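You operate a simulated robot arm through the tools that you are given. There is no shell and no other tool. Be economical: measure what you need, move in short steps, check, and stop when the job is done.

Carry out the task below with a simulated robot arm. There is one attempt and no reset: what you move stays moved.

TASK
Pull the long drawer open.
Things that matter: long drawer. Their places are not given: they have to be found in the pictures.

It is judged by the outcome, as a careful person would: the job done as asked, and still so three seconds after it is handed in. It fails if anything else is knocked over, pushed out of place, dropped, spilled or broken.

THE ROBOT
A 7-joint arm with a two-finger parallel gripper, fixed in place. Base frame: the origin is at the foot of the arm, x ahead of it, y to its left, z up. Lengths are in m, angles in rad, forces in N, time in s.
With the tool pointing down near the work surface it reaches from about 0.28 to 0.68 m from the base axis. Its first joint turns from -1.152 to 1.152 rad. Payload 1.57 kg.
Tool frame: the origin (TCP) lies between the finger pads and is the grasp point; the fingertips stand 0.03 m ahead of it; z points along the fingers, y is the line along which they close. The gripper opens to 0.11 m. The fingers are 0.024 m wide and 0.012 m thick; the gripper's body (0.048 by 0.112 m) begins 0.078 m behind the TCP.
Orientation is that of the tool frame in the base frame, as a unit quaternion [x, y, z, w]. With the fingers straight down and closing along the base's y, the tool's x points along the base's -x, its y along +y and its z along -z.

THE INTERFACE
- The arm moves only by the tool apply_moves. Its argument "moves" is a list of rows, each a list of 3 entries, a list of its own where there are three numbers: the shift along the base's x, y, z in units of 20 mm (1.0 is 20 mm), then the turn, a rotation vector about the base's x, y, z in units of 8 degrees (1.0 is 8 degrees), then the opening, from 0 (shut) to 1 (fully open). In form: [[[dx, dy, dz], [rx, ry, rz], hand], ...]. A call has 1 to 10 rows; each row shifts and turns the commanded pose from where the row before left it. A call with a number of a shift or a turn outside -1 to 1 is refused whole. A row lasts 0.2 s, in which the tool goes at most 0.05 m and 0.15 rad; a call with a longer step from one row to the next is refused whole, and so is a gripper value outside its range. A pose out of reach is approached as far as the arm can. The call stops where the force on the tool passes 40 N (or 10 N more than at its start, if that is more) or the arm is blocked; 0.2 s more then pass. The fingers move at their own pace (about 0.108 m/s each) and stop on an object; they squeeze with about 32 N. The grip force told is the motor's: it shows also when the fingers shut on nothing. Time passes only in rows, and 0.2 s behind the last, so rows that do not move let the fingers close. It gives the time, the measured TCP pose, the force on the tool (base axes), the opening and the grip force at its end, in the units of the frame above (readings bear some noise).
- Cameras (640 x 400 px; columns grow to the right, rows downward): "scene" is fixed at [0.1766, -0.4068, 1.3842]; the picture's right is [0.70, -0.71, 0.00], its down [-0.53, -0.52, -0.67] and it looks along [0.48, 0.47, -0.74] (base axes); focal length 312 px, centre (320, 200). "wrist" rides on the gripper at [-0.036, 0, -0.08] in the tool frame; the picture's right is [0.00, -1.00, 0.00], its down [0.97, 0.00, -0.24] and it looks along [0.24, 0.00, 0.97] (tool axes); focal length 218 px, centre (320, 200).
- grab_frame(camera): a new picture of that camera. No time passes.
- pixel_to_xyz(camera, pixels): for up to 12 pixels [column, row] of the newest picture of that camera ("zoom" is the newest enlarged one), the place [x, y, z] in the base frame of the surface seen there, good to about 0.002 m, but the place of the scene camera against the robot may be out by one fixed shift of up to 0.018 m in any direction. No time passes.
- close_up(camera, box): a new picture of the part [left, top, right, bottom] of that camera's present view, enlarged. No time passes.
- finish_job(): hands the job in; it is judged then, once.

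Work in short steps. Measure before you move; look again where a grasp or a placing could have gone wrong, and mend it. You have 60 turns and 30 pictures in all, the two below and enlarged ones among them. Open the gripper and draw the arm clear of the work before you hand the job in, unless the task says otherwise; then end with one line.

The tools are called after "Request:" as name(argument=value, ...) on one line, values as JSON. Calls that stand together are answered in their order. apply_moves: Moves the arm, as the interface text tells. Its arguments: {"type":"object","properties":{"moves":{"type":"array","items":{"type":"array"}}},"required":["moves"]} The other tools are called the same way: grab_frame (camera) takes a picture; pixel_to_xyz (camera, pixels) gives the place of the surface under pixels of a picture; close_up (camera, box) takes an enlarged picture of a part of a camera's view; finish_job () hands the job in.

At the start:

```text
time: 0.0
tool_pos: [0.426, 0.0229, 0.9415]
tool_rot: [0.0, 1.0, 0.001, 0.001]
ft_force: [0.4, -0.7, 1.3]
opening: 0.1102
grip_force: 0.1
```

scene: 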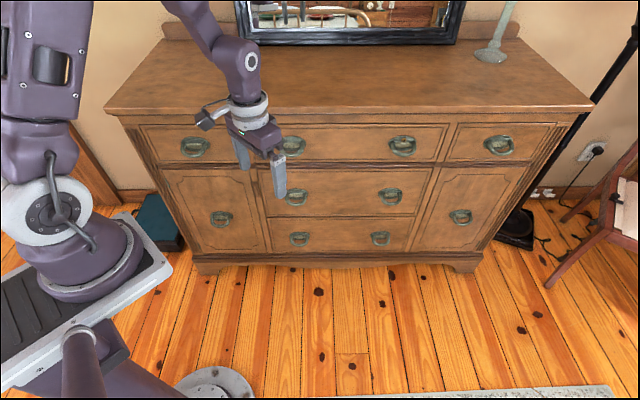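
wrist: 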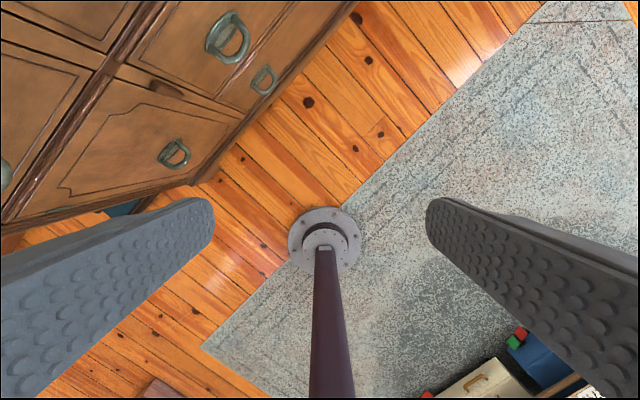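

The dresser has a top row of drawers (handles near (195,147), (292,145), (402,146), (500,145)) and smaller ones below. I look closer and measure the front to find which is the long drawer.

Request:
close_up(camera="scene", box=[100, 80, 600, 290])

Request:
pixel_to_xyz(camera="scene", pixels=[[195, 147], [292, 145], [402, 146], [500, 145], [350, 145], [142, 126], [560, 126], [246, 127], [450, 127], [340, 190], [340, 235], [350, 100]])

```text
1.28 times, centred on (350, 185) of scene
```

zoom: 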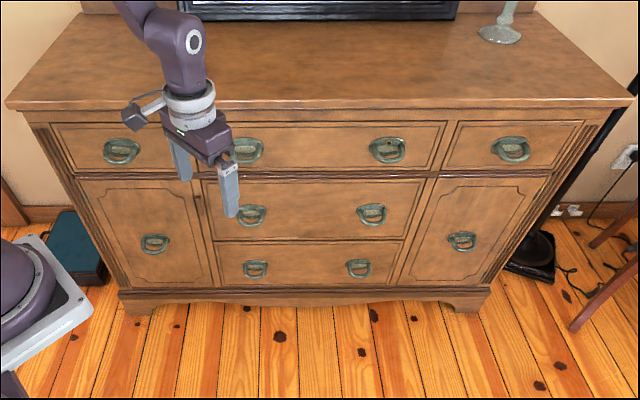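

```text
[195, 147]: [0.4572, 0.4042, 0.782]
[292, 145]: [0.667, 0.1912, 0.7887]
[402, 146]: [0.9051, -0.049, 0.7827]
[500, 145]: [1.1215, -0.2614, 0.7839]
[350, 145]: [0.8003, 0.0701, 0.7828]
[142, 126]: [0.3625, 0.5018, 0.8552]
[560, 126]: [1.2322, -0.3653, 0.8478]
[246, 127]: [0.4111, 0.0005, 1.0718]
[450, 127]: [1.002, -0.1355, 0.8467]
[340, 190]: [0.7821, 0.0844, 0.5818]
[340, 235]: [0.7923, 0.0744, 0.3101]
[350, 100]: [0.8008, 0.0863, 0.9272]
```

The top middle drawer (two handles, wide) seems the long one, but the arm hides its left edge. I turn the tool toward the dresser front (normal about [-0.707,-0.707,0]) in place, which also lets the wrist camera see it.

Request:
apply_moves(moves=[[[0, 0, 0], [0, 0, 0.9375], 1], [[0, 0, 0], [0, 0, 0.9375], 1], [[0, 0, 0], [0, 0, 0.9375], 1], [[0, 0, 0], [0, 0, 0.9375], 1], [[0, 0, 0], [0, 0, 0.9375], 1], [[0, 0, 0], [0, 0, 0.9375], 1]])

Request:
apply_moves(moves=[[[0, 0, 0], [0.663, -0.663, 0], 1], [[0, 0, 0], [0.663, -0.663, 0], 1], [[0, 0, 0], [0.663, -0.663, 0], 1], [[0, 0, 0], [0.663, -0.663, 0], 1], [[0, 0, 0], [0.663, -0.663, 0], 1], [[0, 0, 0], [0.663, -0.663, 0], 1], [[0, 0, 0], [0.663, -0.663, 0], 1], [[0, 0, 0], [0.663, -0.663, 0], 1]])

Request:
grab_frame(camera="wrist")

Request:
grab_frame(camera="scene")

```text
time: 1.4
tool_pos: [0.4262, 0.0224, 0.9398]
tool_rot: [-0.383, 0.924, 0.0, 0.0]
ft_force: [-0.1, 0.1, 0.0]
opening: 0.1099
grip_force: 0.1
```

```text
time: 3.2
tool_pos: [0.4683, 0.0348, 0.9289]
tool_rot: [-0.331, 0.8, 0.192, 0.462]
ft_force: [-0.3, 0.9, -0.7]
opening: 0.11
grip_force: 0.1
out of reach, approached as far as the arm can: row 7, 8
```

```text
26 pictures are left
```

wrist: 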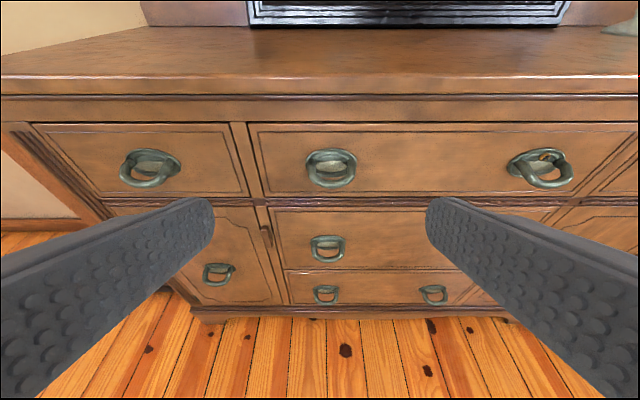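

```text
25 pictures are left
```

scene: 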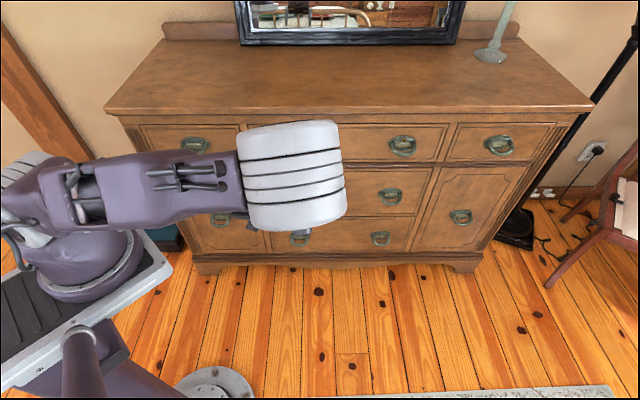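

The top middle drawer spans from (248,125) past (580,150) in the wrist view: it is the long one, with handles at (331,168) and (540,165). I zoom in on the handles and measure them.

Request:
close_up(camera="wrist", box=[281, 137, 381, 199])

Request:
pixel_to_xyz(camera="zoom", pixels=[[320, 290], [320, 200], [180, 170], [460, 170], [320, 100], [560, 200], [320, 310], [320, 240], [200, 240], [440, 240], [100, 200], [320, 270]])

```text
6.40 times, centred on (331, 168) of wrist
```

zoom: 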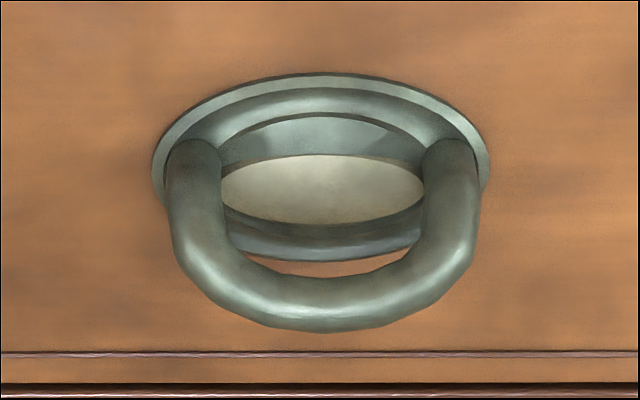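

```text
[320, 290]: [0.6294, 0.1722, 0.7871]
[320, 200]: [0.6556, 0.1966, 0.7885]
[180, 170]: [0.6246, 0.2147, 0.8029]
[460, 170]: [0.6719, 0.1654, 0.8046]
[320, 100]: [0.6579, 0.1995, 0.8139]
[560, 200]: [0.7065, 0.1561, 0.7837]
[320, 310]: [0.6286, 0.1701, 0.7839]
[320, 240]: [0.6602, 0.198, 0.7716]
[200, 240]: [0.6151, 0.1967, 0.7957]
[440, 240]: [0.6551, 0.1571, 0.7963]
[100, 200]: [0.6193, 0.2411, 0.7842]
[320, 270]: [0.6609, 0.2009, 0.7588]
```

The bail stands out about 35 mm from the panel (bar at about [0.632,0.175,0.785], panel depth ~0.608 along [0.707,0.707], bar ~0.571), so I will put one finger behind the bar with the tool tilted ~55° down. I tilt back 25° then roll 90° about the tool axis.

Request:
apply_moves(moves=[[[0, 0, 0], [-0.736, 0.736, 0], 1], [[0, 0, 0], [-0.736, 0.736, 0], 1], [[0, 0, 0], [-0.736, 0.736, 0], 1]])

Request:
apply_moves(moves=[[[0, 0, 0], [0.4148, 0.4148, -0.8378], 1], [[0, 0, 0], [0.4148, 0.4148, -0.8378], 1], [[0, 0, 0], [0.4148, 0.4148, -0.8378], 1], [[0, 0, 0], [0.4148, 0.4148, -0.8378], 1], [[0, 0, 0], [0.4148, 0.4148, -0.8378], 1], [[0, 0, 0], [0.4148, 0.4148, -0.8378], 1], [[0, 0, 0], [0.4148, 0.4148, -0.8378], 1], [[0, 0, 0], [0.4148, 0.4148, -0.8378], 1], [[0, 0, 0], [0.4148, 0.4148, -0.8378], 1], [[0, 0, 0], [0.4148, 0.4148, -0.8378], 1]])

Request:
apply_moves(moves=[[[0, 0, 0], [0.4148, 0.4148, -0.8378], 1]])

Request:
grab_frame(camera="wrist")

Request:
grab_frame(camera="scene")

```text
time: 4.0
tool_pos: [0.4675, 0.0326, 0.9306]
tool_rot: [-0.365, 0.881, 0.115, 0.277]
ft_force: [0.0, 0.8, -0.2]
opening: 0.1099
grip_force: 0.0
```

```text
time: 6.2
tool_pos: [0.4661, 0.0336, 0.9284]
tool_rot: [0.302, 0.904, 0.27, 0.134]
ft_force: [0.4, 0.6, 0.3]
opening: 0.1102
grip_force: 0.0
```

```text
time: 6.6
tool_pos: [0.4675, 0.0337, 0.9295]
tool_rot: [0.366, 0.881, 0.278, 0.114]
ft_force: [0.2, 0.3, -0.4]
opening: 0.1101
grip_force: 0.1
```

```text
23 pictures are left
```

wrist: 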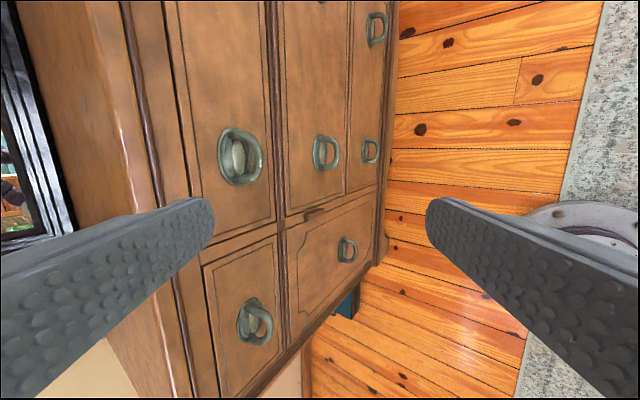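

```text
22 pictures are left
```

scene: 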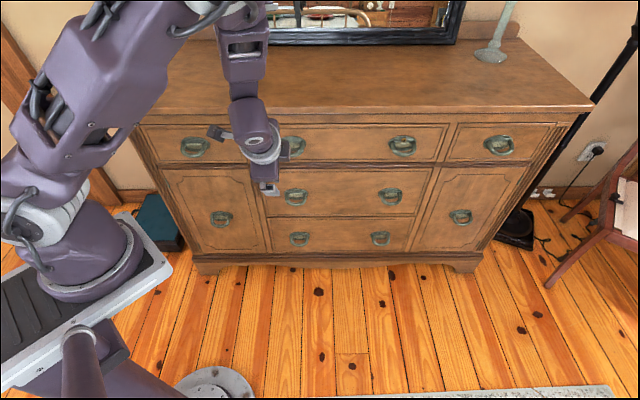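

The roll worked; the long drawer's left handle is now at (240,157) in the wrist view. I zoom in and measure it in this pose, and the edge of the dresser top.

Request:
close_up(camera="wrist", box=[192, 127, 288, 187])

Request:
pixel_to_xyz(camera="wrist", pixels=[[258, 157], [254, 157], [250, 157], [110, 120], [130, 120], [145, 120], [165, 120], [200, 210]])

```text
6.67 times, centred on (240, 157) of wrist
```

zoom: 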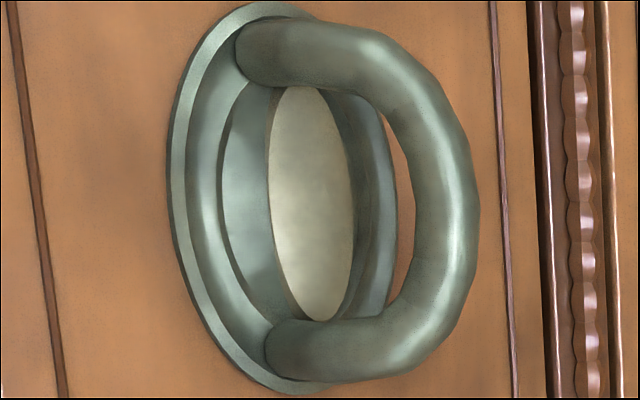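

```text
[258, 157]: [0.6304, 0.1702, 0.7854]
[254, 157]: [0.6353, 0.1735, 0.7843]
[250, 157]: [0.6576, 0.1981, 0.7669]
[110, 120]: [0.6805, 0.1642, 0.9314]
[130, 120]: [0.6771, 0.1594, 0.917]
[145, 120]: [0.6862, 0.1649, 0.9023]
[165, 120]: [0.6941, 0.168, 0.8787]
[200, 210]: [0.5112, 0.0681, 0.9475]
```

Bar centre is about [0.633,0.175,0.781], radius ~5.5 mm; the dresser's top edge is at depth 0.591, clear of the gripper's body. I narrow the fingers and move to a pre-grasp about 70 mm back along the tool axis.

Request:
apply_moves(moves=[[[0.816, 0.6625, -0.49], [0, 0, 0], 0.22], [[0.816, 0.6625, -0.49], [0, 0, 0], 0.22], [[0.816, 0.6625, -0.49], [0, 0, 0], 0.22], [[0.816, 0.6625, -0.49], [0, 0, 0], 0.22], [[0.816, 0.6625, -0.49], [0, 0, 0], 0.22], [[0.816, 0.6625, -0.49], [0, 0, 0], 0.22], [[0.816, 0.6625, -0.49], [0, 0, 0], 0.22], [[0.816, 0.6625, -0.49], [0, 0, 0], 0.22]])

Request:
grab_frame(camera="wrist")

```text
time: 8.4
tool_pos: [0.598, 0.1379, 0.8509]
tool_rot: [0.364, 0.881, 0.279, 0.116]
ft_force: [-0.6, 0.5, 0.2]
opening: 0.0243
grip_force: 0.0
```

```text
20 pictures are left
```

wrist: 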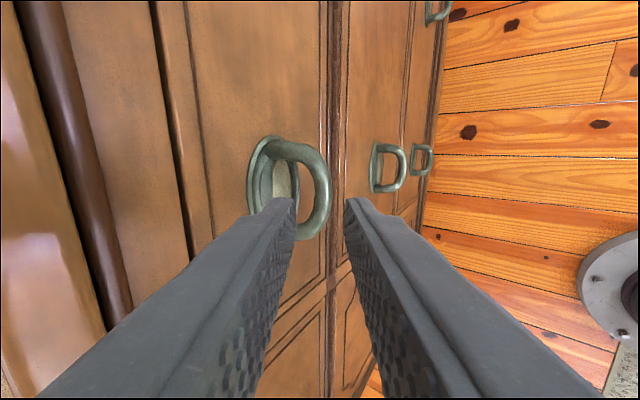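

The fingers straddle the bar's line. I measure the bar again from up close.

Request:
close_up(camera="wrist", box=[240, 125, 352, 195])

Request:
pixel_to_xyz(camera="wrist", pixels=[[316, 185], [321, 185], [326, 185], [312, 200], [320, 200], [327, 200], [285, 145], [290, 185], [258, 180], [270, 150]])

```text
5.71 times, centred on (296, 160) of wrist
```

zoom: 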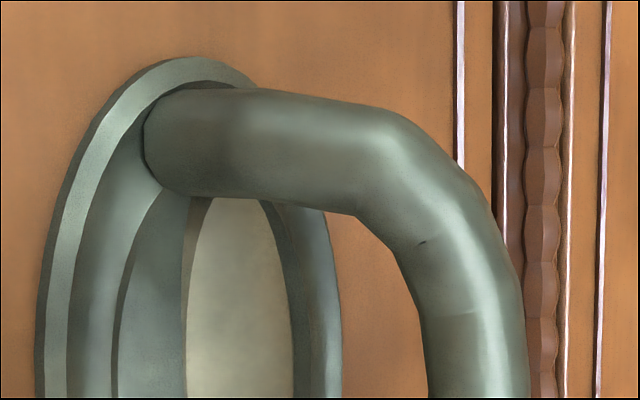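

```text
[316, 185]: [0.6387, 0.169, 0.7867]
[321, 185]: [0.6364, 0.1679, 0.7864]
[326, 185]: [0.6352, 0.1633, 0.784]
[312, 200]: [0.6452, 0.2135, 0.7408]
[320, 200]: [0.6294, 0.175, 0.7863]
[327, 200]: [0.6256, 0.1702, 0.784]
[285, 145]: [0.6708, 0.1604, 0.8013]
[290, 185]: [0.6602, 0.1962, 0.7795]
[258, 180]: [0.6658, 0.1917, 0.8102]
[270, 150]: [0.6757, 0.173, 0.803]
```

The bar's centre is refined to about [0.630,0.172,0.780], 85 mm ahead along the tool axis and nearly centred between the fingers. I advance 69 mm along the axis.

Request:
apply_moves(moves=[[[0.265, 0.265, -0.58], [0, 0, 0], 0.22], [[0.265, 0.265, -0.58], [0, 0, 0], 0.22], [[0.265, 0.265, -0.58], [0, 0, 0], 0.22], [[0.265, 0.265, -0.58], [0, 0, 0], 0.22], [[0.265, 0.265, -0.58], [0, 0, 0], 0.22]])

Request:
grab_frame(camera="wrist")

```text
time: 9.6
tool_pos: [0.6239, 0.1662, 0.793]
tool_rot: [0.365, 0.881, 0.277, 0.115]
ft_force: [0.5, 1.7, 1.8]
opening: 0.0255
grip_force: 0.8
```

```text
18 pictures are left
```

wrist: 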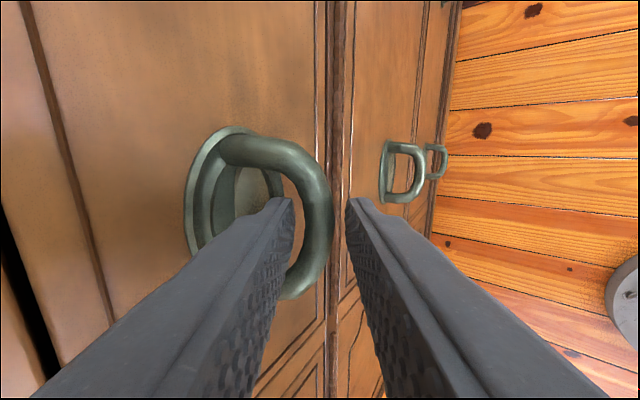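

The upper finger is inside the loop and the bar (315,220) lies between the fingers. I close.

Request:
apply_moves(moves=[[[0, 0, 0], [0, 0, 0], 0], [[0, 0, 0], [0, 0, 0], 0], [[0, 0, 0], [0, 0, 0], 0]])

Request:
grab_frame(camera="wrist")

```text
time: 10.4
tool_pos: [0.6258, 0.1656, 0.7941]
tool_rot: [0.365, 0.881, 0.279, 0.116]
ft_force: [2.7, 3.8, 31.5]
opening: 0.0138
grip_force: 30.6
```

```text
17 pictures are left
```

wrist: 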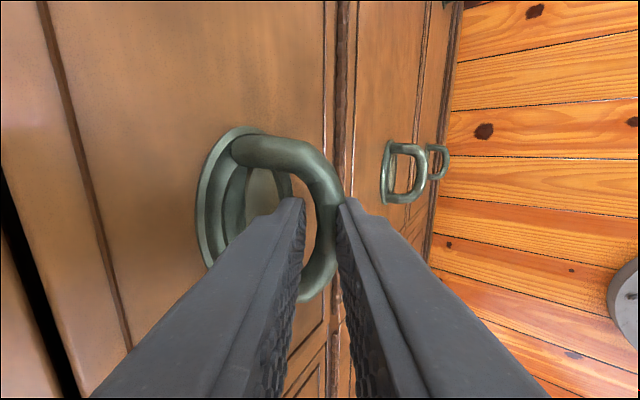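

Gripped on the bar (opening 13.8 mm, 30 N), but there is a 31 N upward reaction; I ease up by 2 mm to relieve it.

Request:
apply_moves(moves=[[[0, 0, 0.1], [0, 0, 0], 0], [[0, 0, 0], [0, 0, 0], 0]])

```text
time: 11.0
tool_pos: [0.624, 0.1663, 0.7947]
tool_rot: [0.365, 0.881, 0.277, 0.115]
ft_force: [4.3, 0.8, 17.6]
opening: 0.014
grip_force: 30.7
```

Force halved; a little more easing, then a gentle pull of 20 mm along the outward normal.

Request:
apply_moves(moves=[[[0, 0, 0.1], [0, 0, 0], 0], [[-0.2, -0.2, 0], [0, 0, 0], 0], [[-0.2, -0.2, 0], [0, 0, 0], 0], [[-0.2, -0.2, 0], [0, 0, 0], 0], [[-0.2, -0.2, 0], [0, 0, 0], 0]])

Request:
grab_frame(camera="wrist")

```text
time: 12.2
tool_pos: [0.6074, 0.1495, 0.7957]
tool_rot: [0.365, 0.882, 0.277, 0.113]
ft_force: [6.4, -4.4, -26.0]
opening: 0.0138
grip_force: 30.3
```

```text
16 pictures are left
```

wrist: 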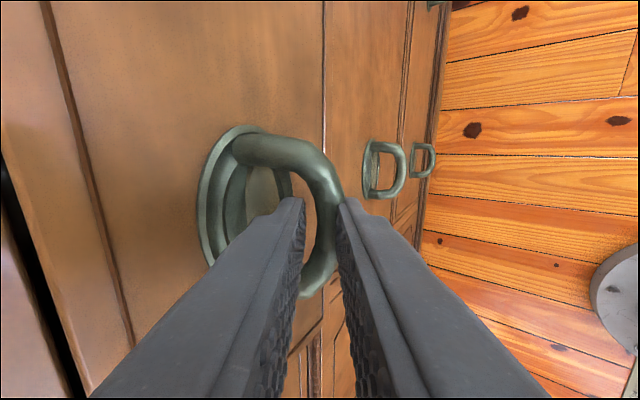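

The drawer moves with the handle. The z force has overshot to -26 N, so I lower 1.2 mm and keep pulling.

Request:
apply_moves(moves=[[[0, 0, -0.06], [0, 0, 0], 0], [[-0.3, -0.3, 0], [0, 0, 0], 0], [[-0.3, -0.3, 0], [0, 0, 0], 0], [[-0.3, -0.3, 0], [0, 0, 0], 0], [[-0.3, -0.3, 0], [0, 0, 0], 0], [[-0.3, -0.3, 0], [0, 0, 0], 0]])

```text
time: 13.6
tool_pos: [0.5767, 0.1194, 0.7973]
tool_rot: [0.365, 0.881, 0.279, 0.114]
ft_force: [-5.0, 2.3, -7.6]
opening: 0.0138
grip_force: 30.0
```

Forces are low and the grip is firm; I pull on.

Request:
apply_moves(moves=[[[-0.4, -0.4, 0], [0, 0, 0], 0], [[-0.4, -0.4, 0], [0, 0, 0], 0], [[-0.4, -0.4, 0], [0, 0, 0], 0], [[-0.4, -0.4, 0], [0, 0, 0], 0], [[-0.4, -0.4, 0], [0, 0, 0], 0], [[-0.4, -0.4, 0], [0, 0, 0], 0], [[-0.4, -0.4, 0], [0, 0, 0], 0], [[-0.4, -0.4, 0], [0, 0, 0], 0]])

Request:
grab_frame(camera="scene")

```text
time: 15.4
tool_pos: [0.513, 0.056, 0.797]
tool_rot: [0.364, 0.881, 0.279, 0.115]
ft_force: [-7.3, 6.1, 17.8]
opening: 0.014
grip_force: 30.4
```

```text
15 pictures are left
```

scene: 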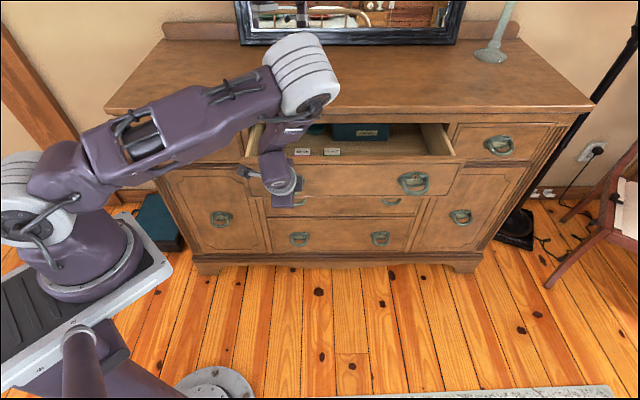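

The long drawer is open about 0.157 m and straight. I pull further, in smaller rows in case a stop is met.

Request:
apply_moves(moves=[[[-0.3, -0.3, 0.03], [0, 0, 0], 0], [[-0.3, -0.3, 0], [0, 0, 0], 0], [[-0.3, -0.3, 0], [0, 0, 0], 0], [[-0.3, -0.3, 0], [0, 0, 0], 0], [[-0.3, -0.3, 0], [0, 0, 0], 0], [[-0.3, -0.3, 0], [0, 0, 0], 0], [[-0.3, -0.3, 0], [0, 0, 0], 0]])

Request:
grab_frame(camera="scene")

```text
time: 17.0
tool_pos: [0.4701, 0.0137, 0.7962]
tool_rot: [0.364, 0.881, 0.278, 0.115]
ft_force: [-5.8, 8.0, 15.2]
opening: 0.0139
grip_force: 30.4
```

```text
14 pictures are left
```

scene: 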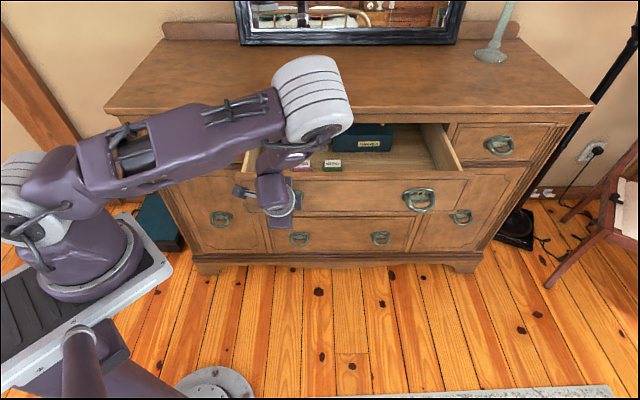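

Open about 0.217 m with no stop yet; I go on a bit further, gently.

Request:
apply_moves(moves=[[[-0.25, -0.25, 0.03], [0, 0, 0], 0], [[-0.25, -0.25, 0], [0, 0, 0], 0], [[-0.25, -0.25, 0], [0, 0, 0], 0], [[-0.25, -0.25, 0], [0, 0, 0], 0], [[-0.25, -0.25, 0], [0, 0, 0], 0], [[-0.25, -0.25, 0], [0, 0, 0], 0]])

```text
time: 18.4
tool_pos: [0.4416, -0.0166, 0.7966]
tool_rot: [0.365, 0.881, 0.278, 0.114]
ft_force: [-3.9, 7.4, -22.9]
opening: 0.0138
grip_force: 30.4
```

Still free at about 0.258 m; one more careful stretch, lowering slightly to relieve the z force.

Request:
apply_moves(moves=[[[-0.2, -0.2, -0.04], [0, 0, 0], 0], [[-0.2, -0.2, 0], [0, 0, 0], 0], [[-0.2, -0.2, 0], [0, 0, 0], 0], [[-0.2, -0.2, 0], [0, 0, 0], 0], [[-0.2, -0.2, 0], [0, 0, 0], 0], [[-0.2, -0.2, 0], [0, 0, 0], 0]])

Request:
grab_frame(camera="scene")

```text
time: 19.8
tool_pos: [0.4172, -0.0398, 0.7958]
tool_rot: [0.364, 0.881, 0.279, 0.115]
ft_force: [-6.6, 10.3, 26.4]
opening: 0.0138
grip_force: 30.5
```

```text
13 pictures are left
```

scene: 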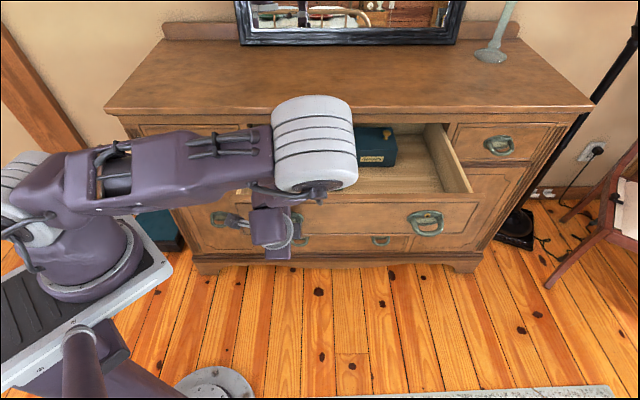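

The drawer is open about 0.29 m, ample and still well seated. I release by a small opening and check before withdrawing.

Request:
apply_moves(moves=[[[0, 0, 0.06], [0, 0, 0], 0], [[0, 0, 0], [0, 0, 0], 0.23], [[0, 0, 0], [0, 0, 0], 0.23]])

Request:
grab_frame(camera="wrist")

```text
time: 20.6
tool_pos: [0.4183, -0.0401, 0.7973]
tool_rot: [0.364, 0.882, 0.278, 0.114]
ft_force: [0.3, -0.4, -0.9]
opening: 0.0252
grip_force: 0.0
```

```text
12 pictures are left
```

wrist: 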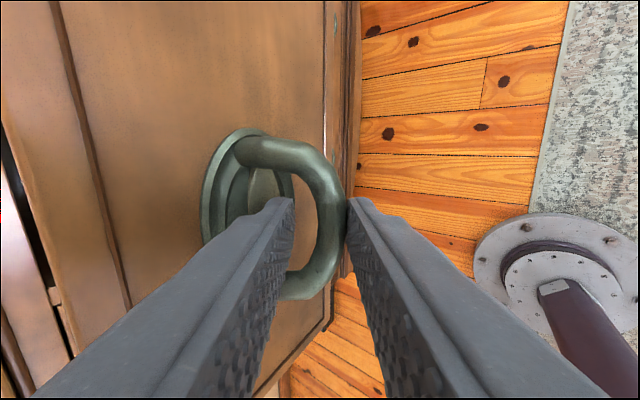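

Released with no force; the bar is nearer the lower finger, so I shift 2 mm that way and withdraw along the tool axis.

Request:
apply_moves(moves=[[[-0.058, -0.058, -0.057], [0, 0, 0], 0.23], [[-0.243, -0.243, 0.491], [0, 0, 0], 0.23], [[-0.243, -0.243, 0.491], [0, 0, 0], 0.23], [[-0.243, -0.243, 0.491], [0, 0, 0], 0.23], [[-0.243, -0.243, 0.491], [0, 0, 0], 0.23], [[-0.243, -0.243, 0.491], [0, 0, 0], 0.23]])

Request:
grab_frame(camera="wrist")

```text
time: 22.0
tool_pos: [0.3916, -0.0662, 0.8449]
tool_rot: [0.364, 0.882, 0.278, 0.115]
ft_force: [-0.1, 0.5, -1.1]
opening: 0.0252
grip_force: 0.0
```

```text
11 pictures are left
```

wrist: 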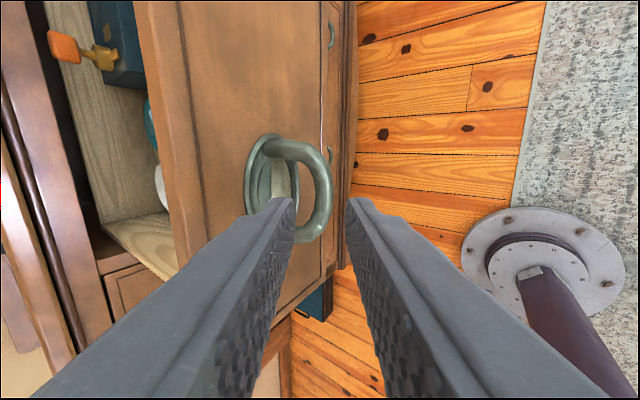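

The fingers are out of the handle. I rise about 0.13 m and open the gripper once clear.

Request:
apply_moves(moves=[[[-0.1, -0.1, 0.8], [0, 0, 0], 0.23], [[-0.1, -0.1, 0.8], [0, 0, 0], 0.23], [[0, 0, 0.8], [0, 0, 0], 0.23], [[0, 0, 0.8], [0, 0, 0], 0.23], [[0, 0, 0.8], [0, 0, 0], 0.23], [[0, 0, 0.8], [0, 0, 0], 0.23], [[0, 0, 0.8], [0, 0, 0], 0.5], [[0, 0, 0.8], [0, 0, 0], 0.8], [[0, 0, 0], [0, 0, 0], 0.8]])

Request:
grab_frame(camera="scene")

```text
time: 24.0
tool_pos: [0.4241, -0.0555, 0.9517]
tool_rot: [0.365, 0.881, 0.278, 0.115]
ft_force: [-0.4, 0.7, -0.8]
opening: 0.0882
grip_force: 0.0
out of reach, approached as far as the arm can: row 3, 4, 5, 6, 7, 8
```

```text
10 pictures are left
```

scene: 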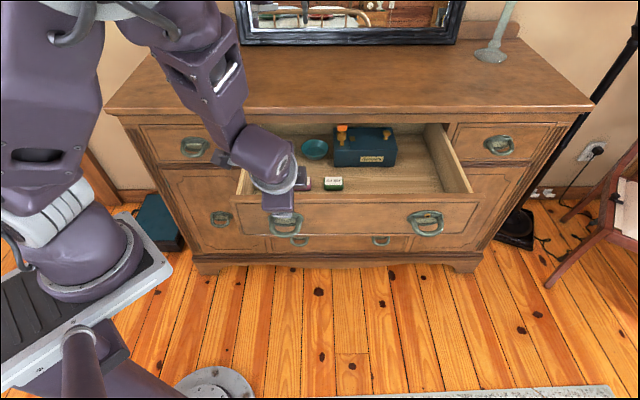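

The long drawer stands open with its contents upright, everything else is in place, and the gripper is open and clear above. I hand it in.

Request:
finish_job()

```text
The job is handed in.
```

The long drawer, the wide top-middle one, is pulled open about 0.29 m, and in the last picture its contents are upright and nothing else has moved.
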